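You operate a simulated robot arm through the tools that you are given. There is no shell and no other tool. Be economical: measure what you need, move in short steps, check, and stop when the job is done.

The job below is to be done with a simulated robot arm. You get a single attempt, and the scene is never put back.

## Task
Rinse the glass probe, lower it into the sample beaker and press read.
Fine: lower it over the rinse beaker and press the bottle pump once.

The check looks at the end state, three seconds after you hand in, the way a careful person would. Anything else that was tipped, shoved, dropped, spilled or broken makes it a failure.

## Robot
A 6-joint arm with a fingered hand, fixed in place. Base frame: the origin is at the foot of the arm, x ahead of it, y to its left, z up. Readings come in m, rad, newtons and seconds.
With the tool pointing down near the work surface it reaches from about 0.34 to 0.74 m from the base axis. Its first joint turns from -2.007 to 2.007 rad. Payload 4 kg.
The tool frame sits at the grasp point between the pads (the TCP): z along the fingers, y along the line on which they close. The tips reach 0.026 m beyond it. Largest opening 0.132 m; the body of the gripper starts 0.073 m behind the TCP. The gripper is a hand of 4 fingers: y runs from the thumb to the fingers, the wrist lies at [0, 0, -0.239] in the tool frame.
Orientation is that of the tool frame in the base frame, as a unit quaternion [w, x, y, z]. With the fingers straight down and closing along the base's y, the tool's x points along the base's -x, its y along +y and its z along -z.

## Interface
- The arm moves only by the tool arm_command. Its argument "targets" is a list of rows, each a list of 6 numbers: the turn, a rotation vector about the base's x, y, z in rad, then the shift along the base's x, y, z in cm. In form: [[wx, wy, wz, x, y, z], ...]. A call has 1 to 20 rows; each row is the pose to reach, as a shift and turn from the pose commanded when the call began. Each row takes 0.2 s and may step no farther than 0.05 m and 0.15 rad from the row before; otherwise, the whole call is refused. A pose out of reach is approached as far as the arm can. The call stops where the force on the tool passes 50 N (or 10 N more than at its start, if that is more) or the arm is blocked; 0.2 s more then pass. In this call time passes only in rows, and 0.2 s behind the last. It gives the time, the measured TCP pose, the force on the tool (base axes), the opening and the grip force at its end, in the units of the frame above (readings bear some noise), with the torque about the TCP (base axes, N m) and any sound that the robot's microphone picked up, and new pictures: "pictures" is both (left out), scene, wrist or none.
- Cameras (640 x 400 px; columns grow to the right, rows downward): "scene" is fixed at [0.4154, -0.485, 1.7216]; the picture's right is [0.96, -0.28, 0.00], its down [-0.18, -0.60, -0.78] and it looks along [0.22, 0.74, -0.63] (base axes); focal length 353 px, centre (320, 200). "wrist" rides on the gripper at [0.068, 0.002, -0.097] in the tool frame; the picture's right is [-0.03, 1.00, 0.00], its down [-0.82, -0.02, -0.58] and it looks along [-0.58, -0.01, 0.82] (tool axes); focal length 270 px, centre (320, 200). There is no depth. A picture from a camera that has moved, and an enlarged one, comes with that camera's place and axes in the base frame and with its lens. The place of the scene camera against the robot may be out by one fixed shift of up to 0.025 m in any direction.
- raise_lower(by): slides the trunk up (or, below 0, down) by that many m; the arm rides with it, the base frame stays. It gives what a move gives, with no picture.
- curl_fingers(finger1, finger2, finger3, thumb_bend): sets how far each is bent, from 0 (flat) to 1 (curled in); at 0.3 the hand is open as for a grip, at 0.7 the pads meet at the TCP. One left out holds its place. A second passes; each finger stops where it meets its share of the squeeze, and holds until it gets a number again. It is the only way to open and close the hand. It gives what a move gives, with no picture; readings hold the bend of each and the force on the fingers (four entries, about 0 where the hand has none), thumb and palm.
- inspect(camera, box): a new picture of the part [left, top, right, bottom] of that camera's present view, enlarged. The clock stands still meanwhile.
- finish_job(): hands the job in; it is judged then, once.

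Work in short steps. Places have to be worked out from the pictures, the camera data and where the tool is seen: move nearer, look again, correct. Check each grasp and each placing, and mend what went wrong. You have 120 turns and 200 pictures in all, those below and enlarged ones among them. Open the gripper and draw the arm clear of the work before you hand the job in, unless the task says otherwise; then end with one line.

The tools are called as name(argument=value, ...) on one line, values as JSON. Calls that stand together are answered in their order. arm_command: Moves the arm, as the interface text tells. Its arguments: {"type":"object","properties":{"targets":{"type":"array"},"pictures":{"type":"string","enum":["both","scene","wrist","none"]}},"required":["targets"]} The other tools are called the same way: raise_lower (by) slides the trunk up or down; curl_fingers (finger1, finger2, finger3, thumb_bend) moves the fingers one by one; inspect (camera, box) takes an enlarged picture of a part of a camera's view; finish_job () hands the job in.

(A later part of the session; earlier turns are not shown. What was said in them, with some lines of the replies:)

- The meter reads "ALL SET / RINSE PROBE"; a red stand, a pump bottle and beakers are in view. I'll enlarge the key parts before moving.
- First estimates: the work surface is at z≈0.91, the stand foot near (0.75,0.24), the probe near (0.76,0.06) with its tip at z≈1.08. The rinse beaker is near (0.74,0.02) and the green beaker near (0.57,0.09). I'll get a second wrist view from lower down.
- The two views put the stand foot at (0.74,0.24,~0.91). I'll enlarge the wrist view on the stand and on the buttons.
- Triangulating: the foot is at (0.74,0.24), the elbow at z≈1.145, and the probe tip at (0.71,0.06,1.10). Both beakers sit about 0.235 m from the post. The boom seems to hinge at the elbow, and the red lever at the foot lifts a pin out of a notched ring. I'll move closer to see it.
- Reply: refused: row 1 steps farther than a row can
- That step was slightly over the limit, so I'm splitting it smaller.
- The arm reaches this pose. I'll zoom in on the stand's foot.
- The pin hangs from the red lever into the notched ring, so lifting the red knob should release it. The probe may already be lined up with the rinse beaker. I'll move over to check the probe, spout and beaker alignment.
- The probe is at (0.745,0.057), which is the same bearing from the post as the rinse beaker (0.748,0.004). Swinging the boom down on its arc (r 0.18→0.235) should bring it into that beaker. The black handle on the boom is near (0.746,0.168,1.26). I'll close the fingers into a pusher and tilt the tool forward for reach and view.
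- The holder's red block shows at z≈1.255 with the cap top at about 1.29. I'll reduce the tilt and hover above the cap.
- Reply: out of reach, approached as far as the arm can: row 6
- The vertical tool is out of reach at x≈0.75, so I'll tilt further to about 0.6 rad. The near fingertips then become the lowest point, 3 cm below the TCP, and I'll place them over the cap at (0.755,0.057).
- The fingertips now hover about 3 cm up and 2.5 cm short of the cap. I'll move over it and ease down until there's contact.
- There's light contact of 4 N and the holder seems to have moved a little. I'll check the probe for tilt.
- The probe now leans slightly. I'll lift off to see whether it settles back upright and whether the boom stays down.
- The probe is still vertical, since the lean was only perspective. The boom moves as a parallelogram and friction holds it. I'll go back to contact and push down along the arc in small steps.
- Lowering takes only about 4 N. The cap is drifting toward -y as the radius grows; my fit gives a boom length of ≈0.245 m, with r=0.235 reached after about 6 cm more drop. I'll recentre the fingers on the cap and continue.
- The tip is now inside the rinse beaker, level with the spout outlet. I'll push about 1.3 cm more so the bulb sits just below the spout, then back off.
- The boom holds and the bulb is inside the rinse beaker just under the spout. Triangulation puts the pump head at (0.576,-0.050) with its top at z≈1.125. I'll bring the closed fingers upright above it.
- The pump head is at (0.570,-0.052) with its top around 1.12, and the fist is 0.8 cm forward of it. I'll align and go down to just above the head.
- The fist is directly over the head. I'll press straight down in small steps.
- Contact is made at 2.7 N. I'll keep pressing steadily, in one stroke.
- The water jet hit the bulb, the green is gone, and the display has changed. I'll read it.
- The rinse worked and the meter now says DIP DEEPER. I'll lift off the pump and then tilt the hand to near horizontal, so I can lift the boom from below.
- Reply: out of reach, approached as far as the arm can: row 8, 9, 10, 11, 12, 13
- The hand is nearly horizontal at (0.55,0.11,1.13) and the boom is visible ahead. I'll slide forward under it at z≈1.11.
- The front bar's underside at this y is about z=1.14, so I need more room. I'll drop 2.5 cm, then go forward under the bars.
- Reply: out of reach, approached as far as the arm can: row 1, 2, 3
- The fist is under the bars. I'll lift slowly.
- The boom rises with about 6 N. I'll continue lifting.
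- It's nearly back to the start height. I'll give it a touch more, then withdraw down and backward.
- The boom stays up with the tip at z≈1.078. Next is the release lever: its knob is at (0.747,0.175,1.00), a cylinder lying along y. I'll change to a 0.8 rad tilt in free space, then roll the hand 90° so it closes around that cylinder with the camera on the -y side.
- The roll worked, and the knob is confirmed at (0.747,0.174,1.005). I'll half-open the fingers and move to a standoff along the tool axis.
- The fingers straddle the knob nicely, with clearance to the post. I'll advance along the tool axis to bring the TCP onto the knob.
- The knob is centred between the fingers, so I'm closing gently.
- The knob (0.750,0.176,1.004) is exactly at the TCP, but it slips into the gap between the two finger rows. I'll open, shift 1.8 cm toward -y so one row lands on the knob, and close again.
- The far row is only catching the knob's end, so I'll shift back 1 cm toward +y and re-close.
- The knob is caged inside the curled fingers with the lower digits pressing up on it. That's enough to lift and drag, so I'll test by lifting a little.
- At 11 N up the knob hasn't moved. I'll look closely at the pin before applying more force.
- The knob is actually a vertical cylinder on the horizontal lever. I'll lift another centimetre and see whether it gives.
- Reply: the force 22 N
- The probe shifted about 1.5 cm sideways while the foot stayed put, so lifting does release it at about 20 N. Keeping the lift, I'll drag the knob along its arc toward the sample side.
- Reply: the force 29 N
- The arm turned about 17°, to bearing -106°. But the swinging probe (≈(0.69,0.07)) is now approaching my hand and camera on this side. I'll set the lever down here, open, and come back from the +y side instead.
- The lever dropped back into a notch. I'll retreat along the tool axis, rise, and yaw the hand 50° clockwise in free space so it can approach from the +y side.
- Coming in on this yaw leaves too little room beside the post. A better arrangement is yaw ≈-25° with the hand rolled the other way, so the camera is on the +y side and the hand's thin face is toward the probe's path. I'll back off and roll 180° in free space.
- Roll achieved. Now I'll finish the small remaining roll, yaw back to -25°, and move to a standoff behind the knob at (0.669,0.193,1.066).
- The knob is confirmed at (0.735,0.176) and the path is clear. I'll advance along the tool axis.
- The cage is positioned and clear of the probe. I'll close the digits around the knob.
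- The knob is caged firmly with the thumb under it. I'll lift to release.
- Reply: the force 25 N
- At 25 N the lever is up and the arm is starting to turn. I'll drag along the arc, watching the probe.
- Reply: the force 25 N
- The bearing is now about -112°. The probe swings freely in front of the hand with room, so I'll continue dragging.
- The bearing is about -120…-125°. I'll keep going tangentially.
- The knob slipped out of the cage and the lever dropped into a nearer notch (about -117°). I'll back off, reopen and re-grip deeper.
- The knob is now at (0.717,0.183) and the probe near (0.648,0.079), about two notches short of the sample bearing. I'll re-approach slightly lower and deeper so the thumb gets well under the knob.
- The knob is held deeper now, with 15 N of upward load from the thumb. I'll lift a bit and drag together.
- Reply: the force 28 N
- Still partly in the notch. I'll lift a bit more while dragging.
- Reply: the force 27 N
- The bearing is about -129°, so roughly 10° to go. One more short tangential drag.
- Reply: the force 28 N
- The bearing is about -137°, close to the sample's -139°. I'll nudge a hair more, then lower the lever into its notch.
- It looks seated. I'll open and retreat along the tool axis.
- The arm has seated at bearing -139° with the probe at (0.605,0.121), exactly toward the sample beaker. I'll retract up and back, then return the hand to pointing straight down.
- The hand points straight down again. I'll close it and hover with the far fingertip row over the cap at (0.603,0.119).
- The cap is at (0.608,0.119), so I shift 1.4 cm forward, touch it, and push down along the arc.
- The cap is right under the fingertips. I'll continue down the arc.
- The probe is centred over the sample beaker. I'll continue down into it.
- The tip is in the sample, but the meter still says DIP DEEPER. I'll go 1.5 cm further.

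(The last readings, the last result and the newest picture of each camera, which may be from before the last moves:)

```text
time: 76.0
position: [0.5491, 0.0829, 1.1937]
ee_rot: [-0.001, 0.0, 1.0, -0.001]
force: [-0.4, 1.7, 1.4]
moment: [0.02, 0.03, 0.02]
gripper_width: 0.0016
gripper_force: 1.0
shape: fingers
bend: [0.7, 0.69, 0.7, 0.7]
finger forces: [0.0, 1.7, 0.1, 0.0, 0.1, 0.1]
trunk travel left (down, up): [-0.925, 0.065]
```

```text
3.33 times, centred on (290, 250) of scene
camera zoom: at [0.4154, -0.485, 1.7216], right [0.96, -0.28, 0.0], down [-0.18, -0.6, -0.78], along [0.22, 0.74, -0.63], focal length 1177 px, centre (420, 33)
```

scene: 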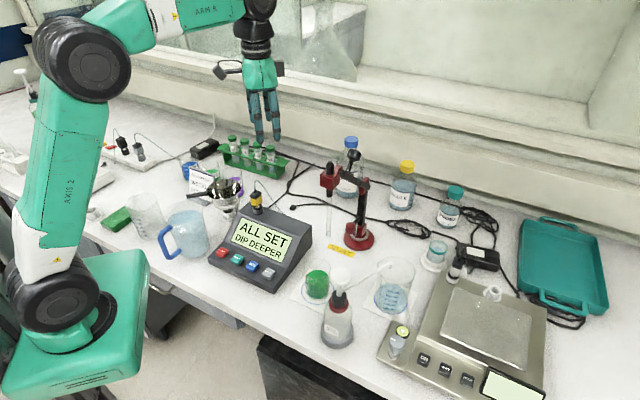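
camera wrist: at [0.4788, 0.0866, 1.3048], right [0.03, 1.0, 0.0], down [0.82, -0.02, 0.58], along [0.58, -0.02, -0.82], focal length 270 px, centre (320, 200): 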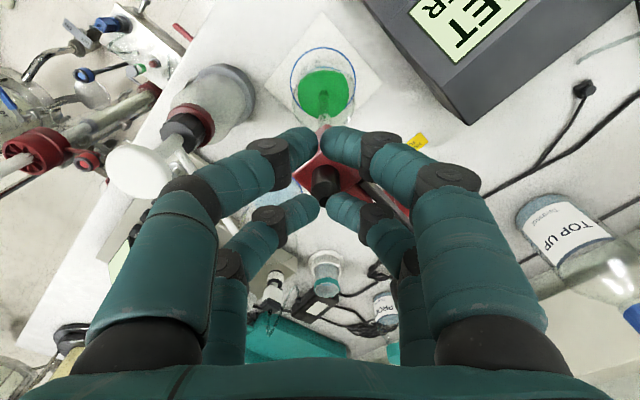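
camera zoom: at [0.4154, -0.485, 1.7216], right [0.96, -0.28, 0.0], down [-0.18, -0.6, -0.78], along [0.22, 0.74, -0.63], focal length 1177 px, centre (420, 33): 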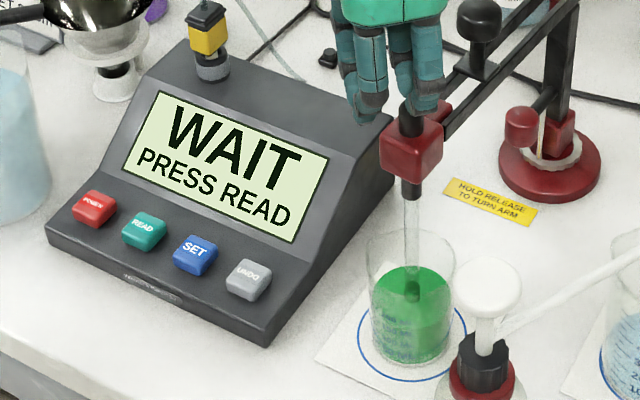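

The display reads WAIT / PRESS READ. I'll seat the probe 3 mm deeper for margin, lift off, curl the far finger row away so one clean fingertip remains, and hover over READ at about (0.365,0.226).

arm_command(targets=[[0, 0, 0, 0, 0, -0.4], [0, 0, 0, -0.5, 0, 2], [0, 0, 0, -2, 0, 6], [0, 0, 0, -6, 2, 7], [0, 0, 0, -10, 5, 6], [0, 0, 0, -13, 8.5, 3], [0, 0, 0, -15, 12, 0], [0, 0, 0, -16.7, 14.3, -4]], pictures="none")

curl_fingers(finger1=0.7, finger2=1.0, finger3=1.0, thumb_bend=0.7)

arm_command(targets=[[0, 0, 0, 0, 0, -1]], pictures="both")

```text
refused: row 5 steps farther than a row can; nothing moved
```

```text
time: 77.0
position: [0.5488, 0.0824, 1.1933]
ee_rot: [0.0, 0.0, 1.0, -0.002]
force: [0.0, -0.4, -0.8]
moment: [-0.01, 0.03, -0.01]
gripper_width: 0.0014
gripper_force: 0.0
shape: fingers
bend: [0.7, 0.75, 0.79, 0.7]
finger forces: [0.1, 0.0, 0.0, 0.1, 0.0, 0.1]
trunk travel left (down, up): [-0.925, 0.065]
```

```text
time: 77.4
position: [0.5497, 0.0833, 1.1836]
ee_rot: [0.001, -0.001, 1.0, -0.002]
force: [-0.3, 0.3, 0.3]
moment: [0.01, 0.0, -0.03]
gripper_width: 0.0015
gripper_force: 0.1
shape: fingers
bend: [0.7, 0.78, 0.81, 0.7]
finger forces: [0.0, 0.1, 0.0, 0.0, 0.0, 0.0]
trunk travel left (down, up): [-0.925, 0.065]
camera wrist: at [0.4803, 0.0867, 1.2793], right [0.03, 1.0, 0.0], down [0.82, -0.02, 0.58], along [0.58, -0.02, -0.82], focal length 270 px, centre (320, 200)
```

scene: 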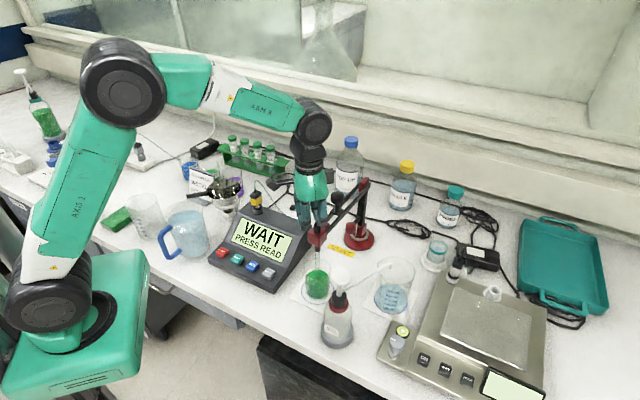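
wrist: 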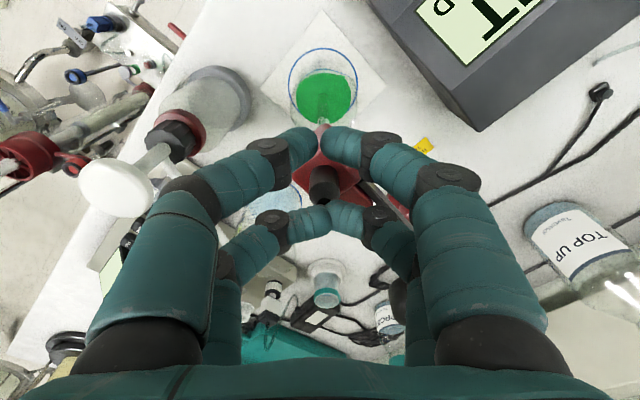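

The retreat was refused for step size and the two small follow-ups happened in place, without any contact force. I'll now lift off with smaller steps and head to READ.

arm_command(targets=[[0, 0, 0, -0.3, 0, 2.5], [0, 0, 0, -1, 0, 6], [0, 0, 0, -4, 1.5, 8.5], [0, 0, 0, -7, 4, 9], [0, 0, 0, -10, 7, 8], [0, 0, 0, -13, 10, 6], [0, 0, 0, -15, 12.5, 3], [0, 0, 0, -16.7, 14.3, 0], [0, 0, 0, -16.7, 14.3, -4]], pictures="both")

inspect(camera="scene", box=[190, 180, 350, 310])

```text
time: 79.4
position: [0.3824, 0.2266, 1.1434]
ee_rot: [0.0, 0.0, 1.0, -0.001]
force: [0.4, -0.2, -0.2]
moment: [0.01, 0.03, -0.04]
gripper_width: 0.0015
gripper_force: 0.1
shape: fingers
bend: [0.7, 0.97, 0.97, 0.7]
finger forces: [0.0, 0.0, 0.1, 0.0, 0.0, 0.0]
trunk travel left (down, up): [-0.925, 0.065]
camera wrist: at [0.3137, 0.2295, 1.2391], right [0.03, 1.0, 0.0], down [0.82, -0.02, 0.58], along [0.58, -0.02, -0.82], focal length 270 px, centre (320, 200)
```

scene: 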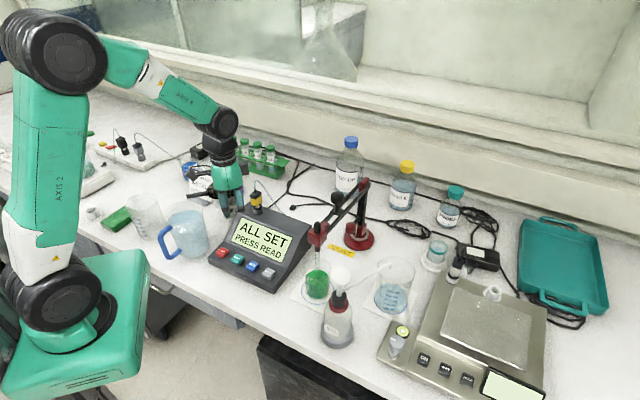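
wrist: 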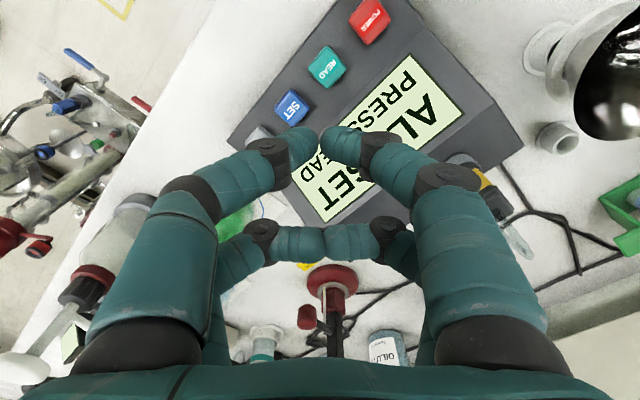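

```text
3.08 times, centred on (270, 245) of scene
camera zoom: at [0.4154, -0.485, 1.7216], right [0.96, -0.28, 0.0], down [-0.18, -0.6, -0.78], along [0.22, 0.74, -0.63], focal length 1086 px, centre (474, 62)
```

zoom: 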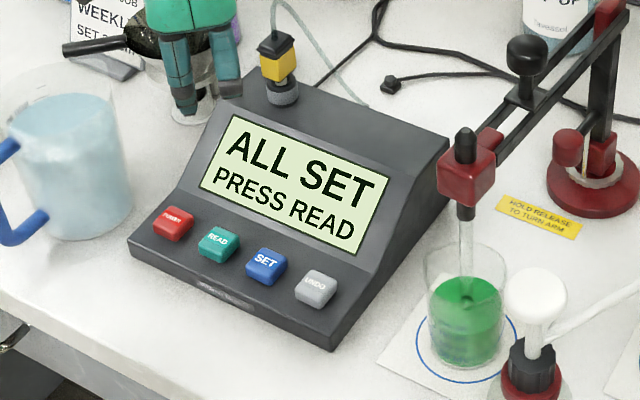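

It now says ALL SET / PRESS READ. READ is at (0.360,0.233,≈0.95). Pressing with the far row keeps the rest of the hand over the low front edge, so I'll swap which row is curled and shift accordingly.

curl_fingers(finger1=1.0, finger2=0.7, finger3=0.7, thumb_bend=1.0)

arm_command(targets=[[0, 0, 0, -2, 0.3, -2], [0, 0, 0, -3.9, 0.6, -4], [0, 0, 0, -3.9, 0.6, -8], [0, 0, 0, -3.9, 0.6, -12]], pictures="wrist")

inspect(camera="scene", box=[190, 180, 310, 290])

```text
time: 80.4
position: [0.3815, 0.2256, 1.1428]
ee_rot: [0.0, 0.0, 1.0, -0.002]
force: [0.3, 0.7, -0.6]
moment: [0.03, 0.0, -0.01]
gripper_width: 0.0066
gripper_force: 0.0
shape: fingers
bend: [0.95, 0.7, 0.7, 1.0]
finger forces: [0.0, 0.0, 0.0, 0.1, 0.1, 0.1]
trunk travel left (down, up): [-0.925, 0.065]
```

```text
time: 81.4
position: [0.3416, 0.2349, 1.022]
ee_rot: [0.001, 0.0, 1.0, -0.002]
force: [0.6, 0.2, -0.1]
moment: [0.01, 0.01, 0.0]
gripper_width: 0.0065
gripper_force: 0.0
shape: fingers
bend: [0.95, 0.7, 0.7, 1.0]
finger forces: [0.0, 0.1, 0.1, 0.1, 0.0, 0.0]
trunk travel left (down, up): [-0.925, 0.065]
camera wrist: at [0.2729, 0.2381, 1.1178], right [0.03, 1.0, 0.0], down [0.82, -0.02, 0.58], along [0.58, -0.02, -0.82], focal length 270 px, centre (320, 200)
```

wrist: 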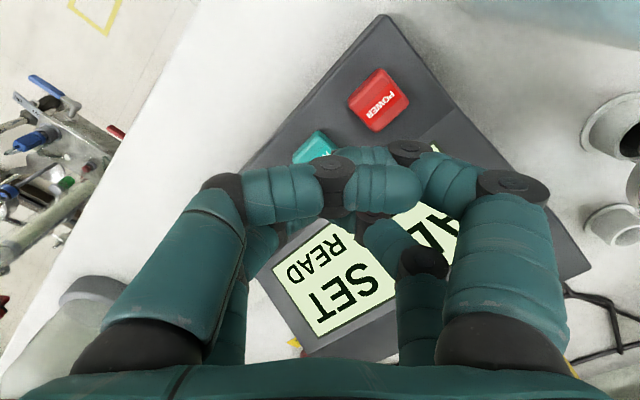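

```text
3.64 times, centred on (250, 235) of scene
camera zoom: at [0.4154, -0.485, 1.7216], right [0.96, -0.28, 0.0], down [-0.18, -0.6, -0.78], along [0.22, 0.74, -0.63], focal length 1284 px, centre (574, 73)
```

zoom: 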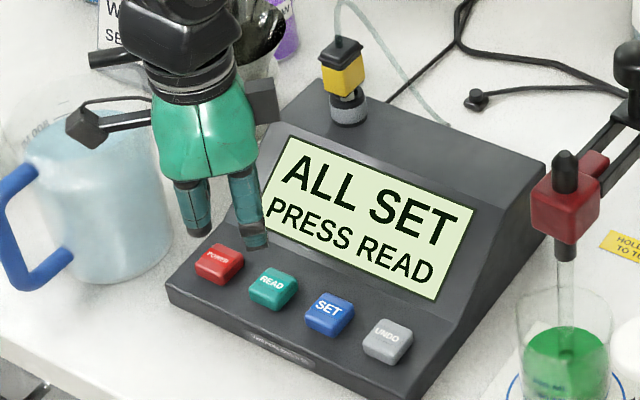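

Cross-checking both cameras puts the READ top at (0.361,0.233,≈0.933). I'll shift 3 mm and come down in small steps.

arm_command(targets=[[0, 0, 0, 0.3, -0.1, -2], [0, 0, 0, 0.3, -0.1, -4], [0, 0, 0, 0.3, -0.1, -5]], pictures="none")

inspect(camera="scene", box=[190, 180, 310, 290])

```text
time: 82.2
position: [0.3457, 0.2304, 0.9736]
ee_rot: [0.0, -0.001, 1.0, -0.002]
force: [0.3, 1.1, -0.3]
moment: [-0.03, 0.05, 0.0]
gripper_width: 0.0063
gripper_force: 0.0
shape: fingers
bend: [0.95, 0.7, 0.7, 1.0]
finger forces: [0.0, 0.1, 0.1, 0.0, 0.0, 0.0]
trunk travel left (down, up): [-0.925, 0.065]
```

```text
3.64 times, centred on (250, 235) of scene
camera zoom: at [0.4154, -0.485, 1.7216], right [0.96, -0.28, 0.0], down [-0.18, -0.6, -0.78], along [0.22, 0.74, -0.63], focal length 1284 px, centre (574, 73)
```

zoom: 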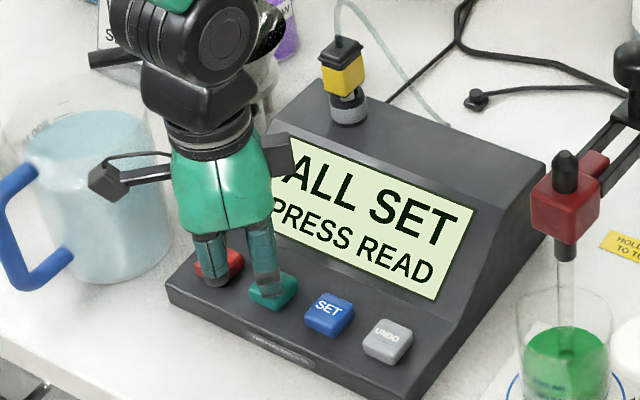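

The fingertip is right over READ. The curled digits ride about 4 cm above POWER. I'll press gently.

arm_command(targets=[[0, 0, 0, 0, 0.1, -0.5], [0, 0, 0, 0, 0.1, -1.0], [0, 0, 0, 0, 0.1, -1.4]], pictures="none")

inspect(camera="scene", box=[190, 180, 310, 290])

```text
time: 83.0
position: [0.3461, 0.2328, 0.9611]
ee_rot: [0.002, 0.0, 1.0, -0.001]
force: [-0.1, -1.6, 28.0]
moment: [-0.04, -0.49, -0.03]
gripper_width: 0.0067
gripper_force: 13.3
shape: fingers
bend: [0.95, 0.72, 0.72, 1.0]
finger forces: [0.0, 13.1, 14.9, 0.0, 0.0, 0.1]
trunk travel left (down, up): [-0.925, 0.065]
heard: click
```

```text
3.64 times, centred on (250, 235) of scene
camera zoom: at [0.4154, -0.485, 1.7216], right [0.96, -0.28, 0.0], down [-0.18, -0.6, -0.78], along [0.22, 0.74, -0.63], focal length 1284 px, centre (574, 73)
```

zoom: 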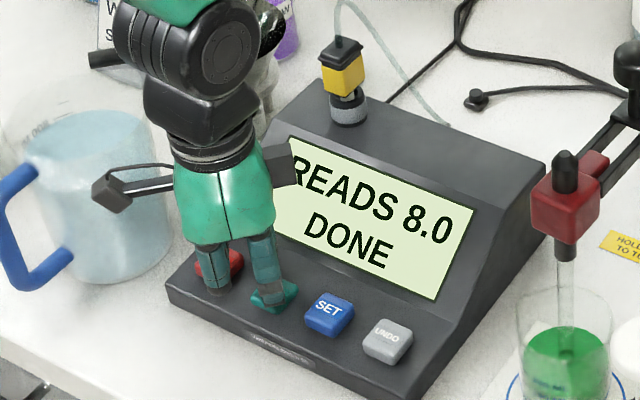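

The click was heard and the display shows READS 8.0 / DONE. I'll lift straight up, clear the work, and open the hand.

arm_command(targets=[[0, 0, 0, 0, 0, 3], [0, 0, 0, 0, 0, 8], [0, 0, 0, 0.5, -0.5, 13], [0, 0, 0, 1, -1, 18], [0, 0, 0, 2, -2, 23], [0, 0, 0, 3, -3, 28], [0, 0, 0, 4, -4, 33], [0, 0, 0, 4, -4, 38]], pictures="none")

curl_fingers(finger1=0.3, finger2=0.3, finger3=0.3, thumb_bend=0.3)

arm_command(targets=[[0, 0, 0, 0, 0, 1]], pictures="both")

inspect(camera="scene", box=[200, 170, 440, 320])

```text
refused: row 3 steps farther than a row can; nothing moved
```

```text
time: 84.0
position: [0.345, 0.2297, 0.9593]
ee_rot: [-0.001, -0.001, 1.0, -0.003]
force: [4.0, -18.0, 18.2]
moment: [0.42, -0.18, 0.0]
gripper_width: 0.0729
gripper_force: 15.2
shape: fingers
bend: [0.71, 0.49, 0.3, 0.3]
finger forces: [11.8, 17.8, 0.0, 0.0, 0.0, 0.0]
trunk travel left (down, up): [-0.925, 0.065]
heard: click
```

```text
time: 84.4
position: [0.3453, 0.2348, 0.9696]
ee_rot: [0.0, -0.001, 1.0, -0.002]
force: [-1.4, -2.7, 4.5]
moment: [0.29, -0.1, 0.09]
gripper_width: 0.1327
gripper_force: 3.3
shape: fingers
bend: [0.3, 0.3, 0.3, 0.3]
finger forces: [0.0, 5.1, 0.1, 0.1, 0.0, 0.0]
trunk travel left (down, up): [-0.925, 0.065]
heard: click
camera wrist: at [0.276, 0.2372, 1.0646], right [0.02, 1.0, 0.0], down [0.81, -0.02, 0.58], along [0.58, -0.02, -0.82], focal length 270 px, centre (320, 200)
```

scene: 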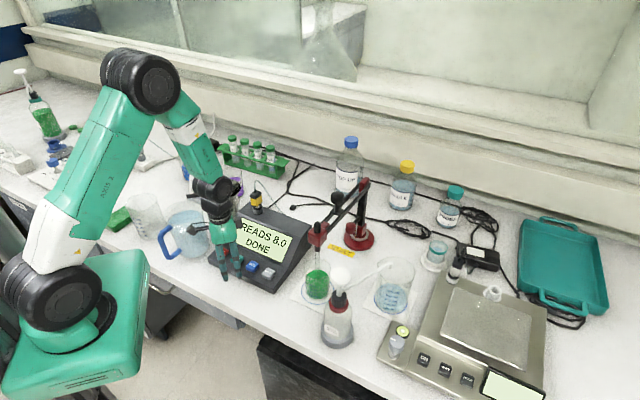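
wrist: 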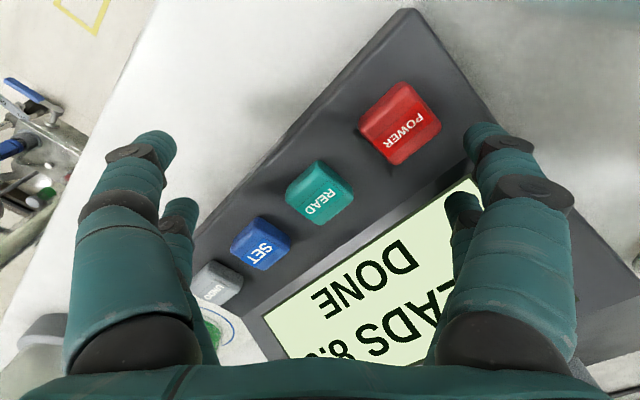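

```text
2.67 times, centred on (320, 245) of scene
camera zoom: at [0.4154, -0.485, 1.7216], right [0.96, -0.28, 0.0], down [-0.18, -0.6, -0.78], along [0.22, 0.74, -0.63], focal length 941 px, centre (320, 80)
```

zoom: 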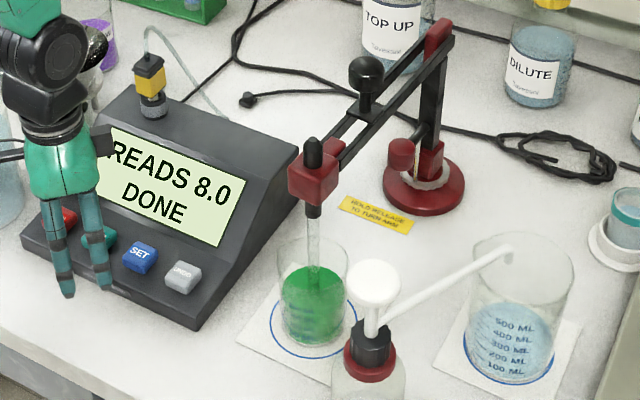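

My lift was refused for step size, so the fingers opened at the buttons. The display still reads READS 8.0 / DONE and the meter is on. Now I'm lifting straight up, in legal steps.

arm_command(targets=[[0, 0, 0, 0, 0, 2], [0, 0, 0, 0, 0, 5], [0, 0, 0, 0, 0, 9], [0, 0, 0, 0, 0, 13], [0, 0, 0, 1, -0.5, 17], [0, 0, 0, 2, -1, 21], [0, 0, 0, 3, -2, 25], [0, 0, 0, 4, -3, 29], [0, 0, 0, 4, -4, 33], [0, 0, 0, 4, -5, 37]], pictures="both")

```text
time: 86.6
position: [0.3889, 0.1777, 1.3403]
ee_rot: [0.0, 0.0, 1.0, -0.002]
force: [0.6, -0.1, 0.3]
moment: [0.0, -0.03, -0.03]
gripper_width: 0.1326
gripper_force: 0.1
shape: fingers
bend: [0.3, 0.3, 0.3, 0.3]
finger forces: [0.0, 0.1, 0.0, 0.1, 0.0, 0.0]
trunk travel left (down, up): [-0.925, 0.065]
camera wrist: at [0.3194, 0.1814, 1.4365], right [0.03, 1.0, 0.0], down [0.82, -0.02, 0.58], along [0.58, -0.02, -0.82], focal length 270 px, centre (320, 200)
```

scene: 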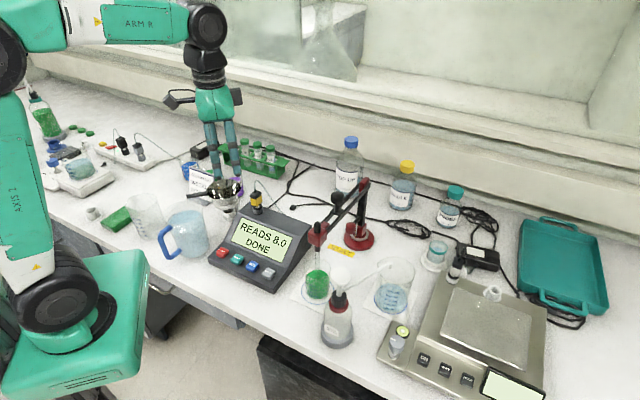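
wrist: 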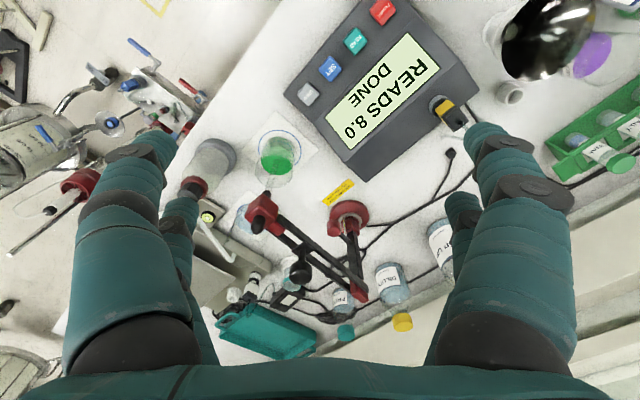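

Everything stands where it was: the probe is in the sample, the display shows READS 8.0 / DONE, and the hand is open and clear. I'm handing in.

finish_job()

```text
The job is handed in.
```

The probe was rinsed with one pump stroke and lowered into the sample beaker, and READ was pressed. The meter shows READS 8.0 / DONE. My first lift off the button was refused, so the hand opened while still on the panel. Two more clicks sounded, but the display stayed the same and nothing looked moved.
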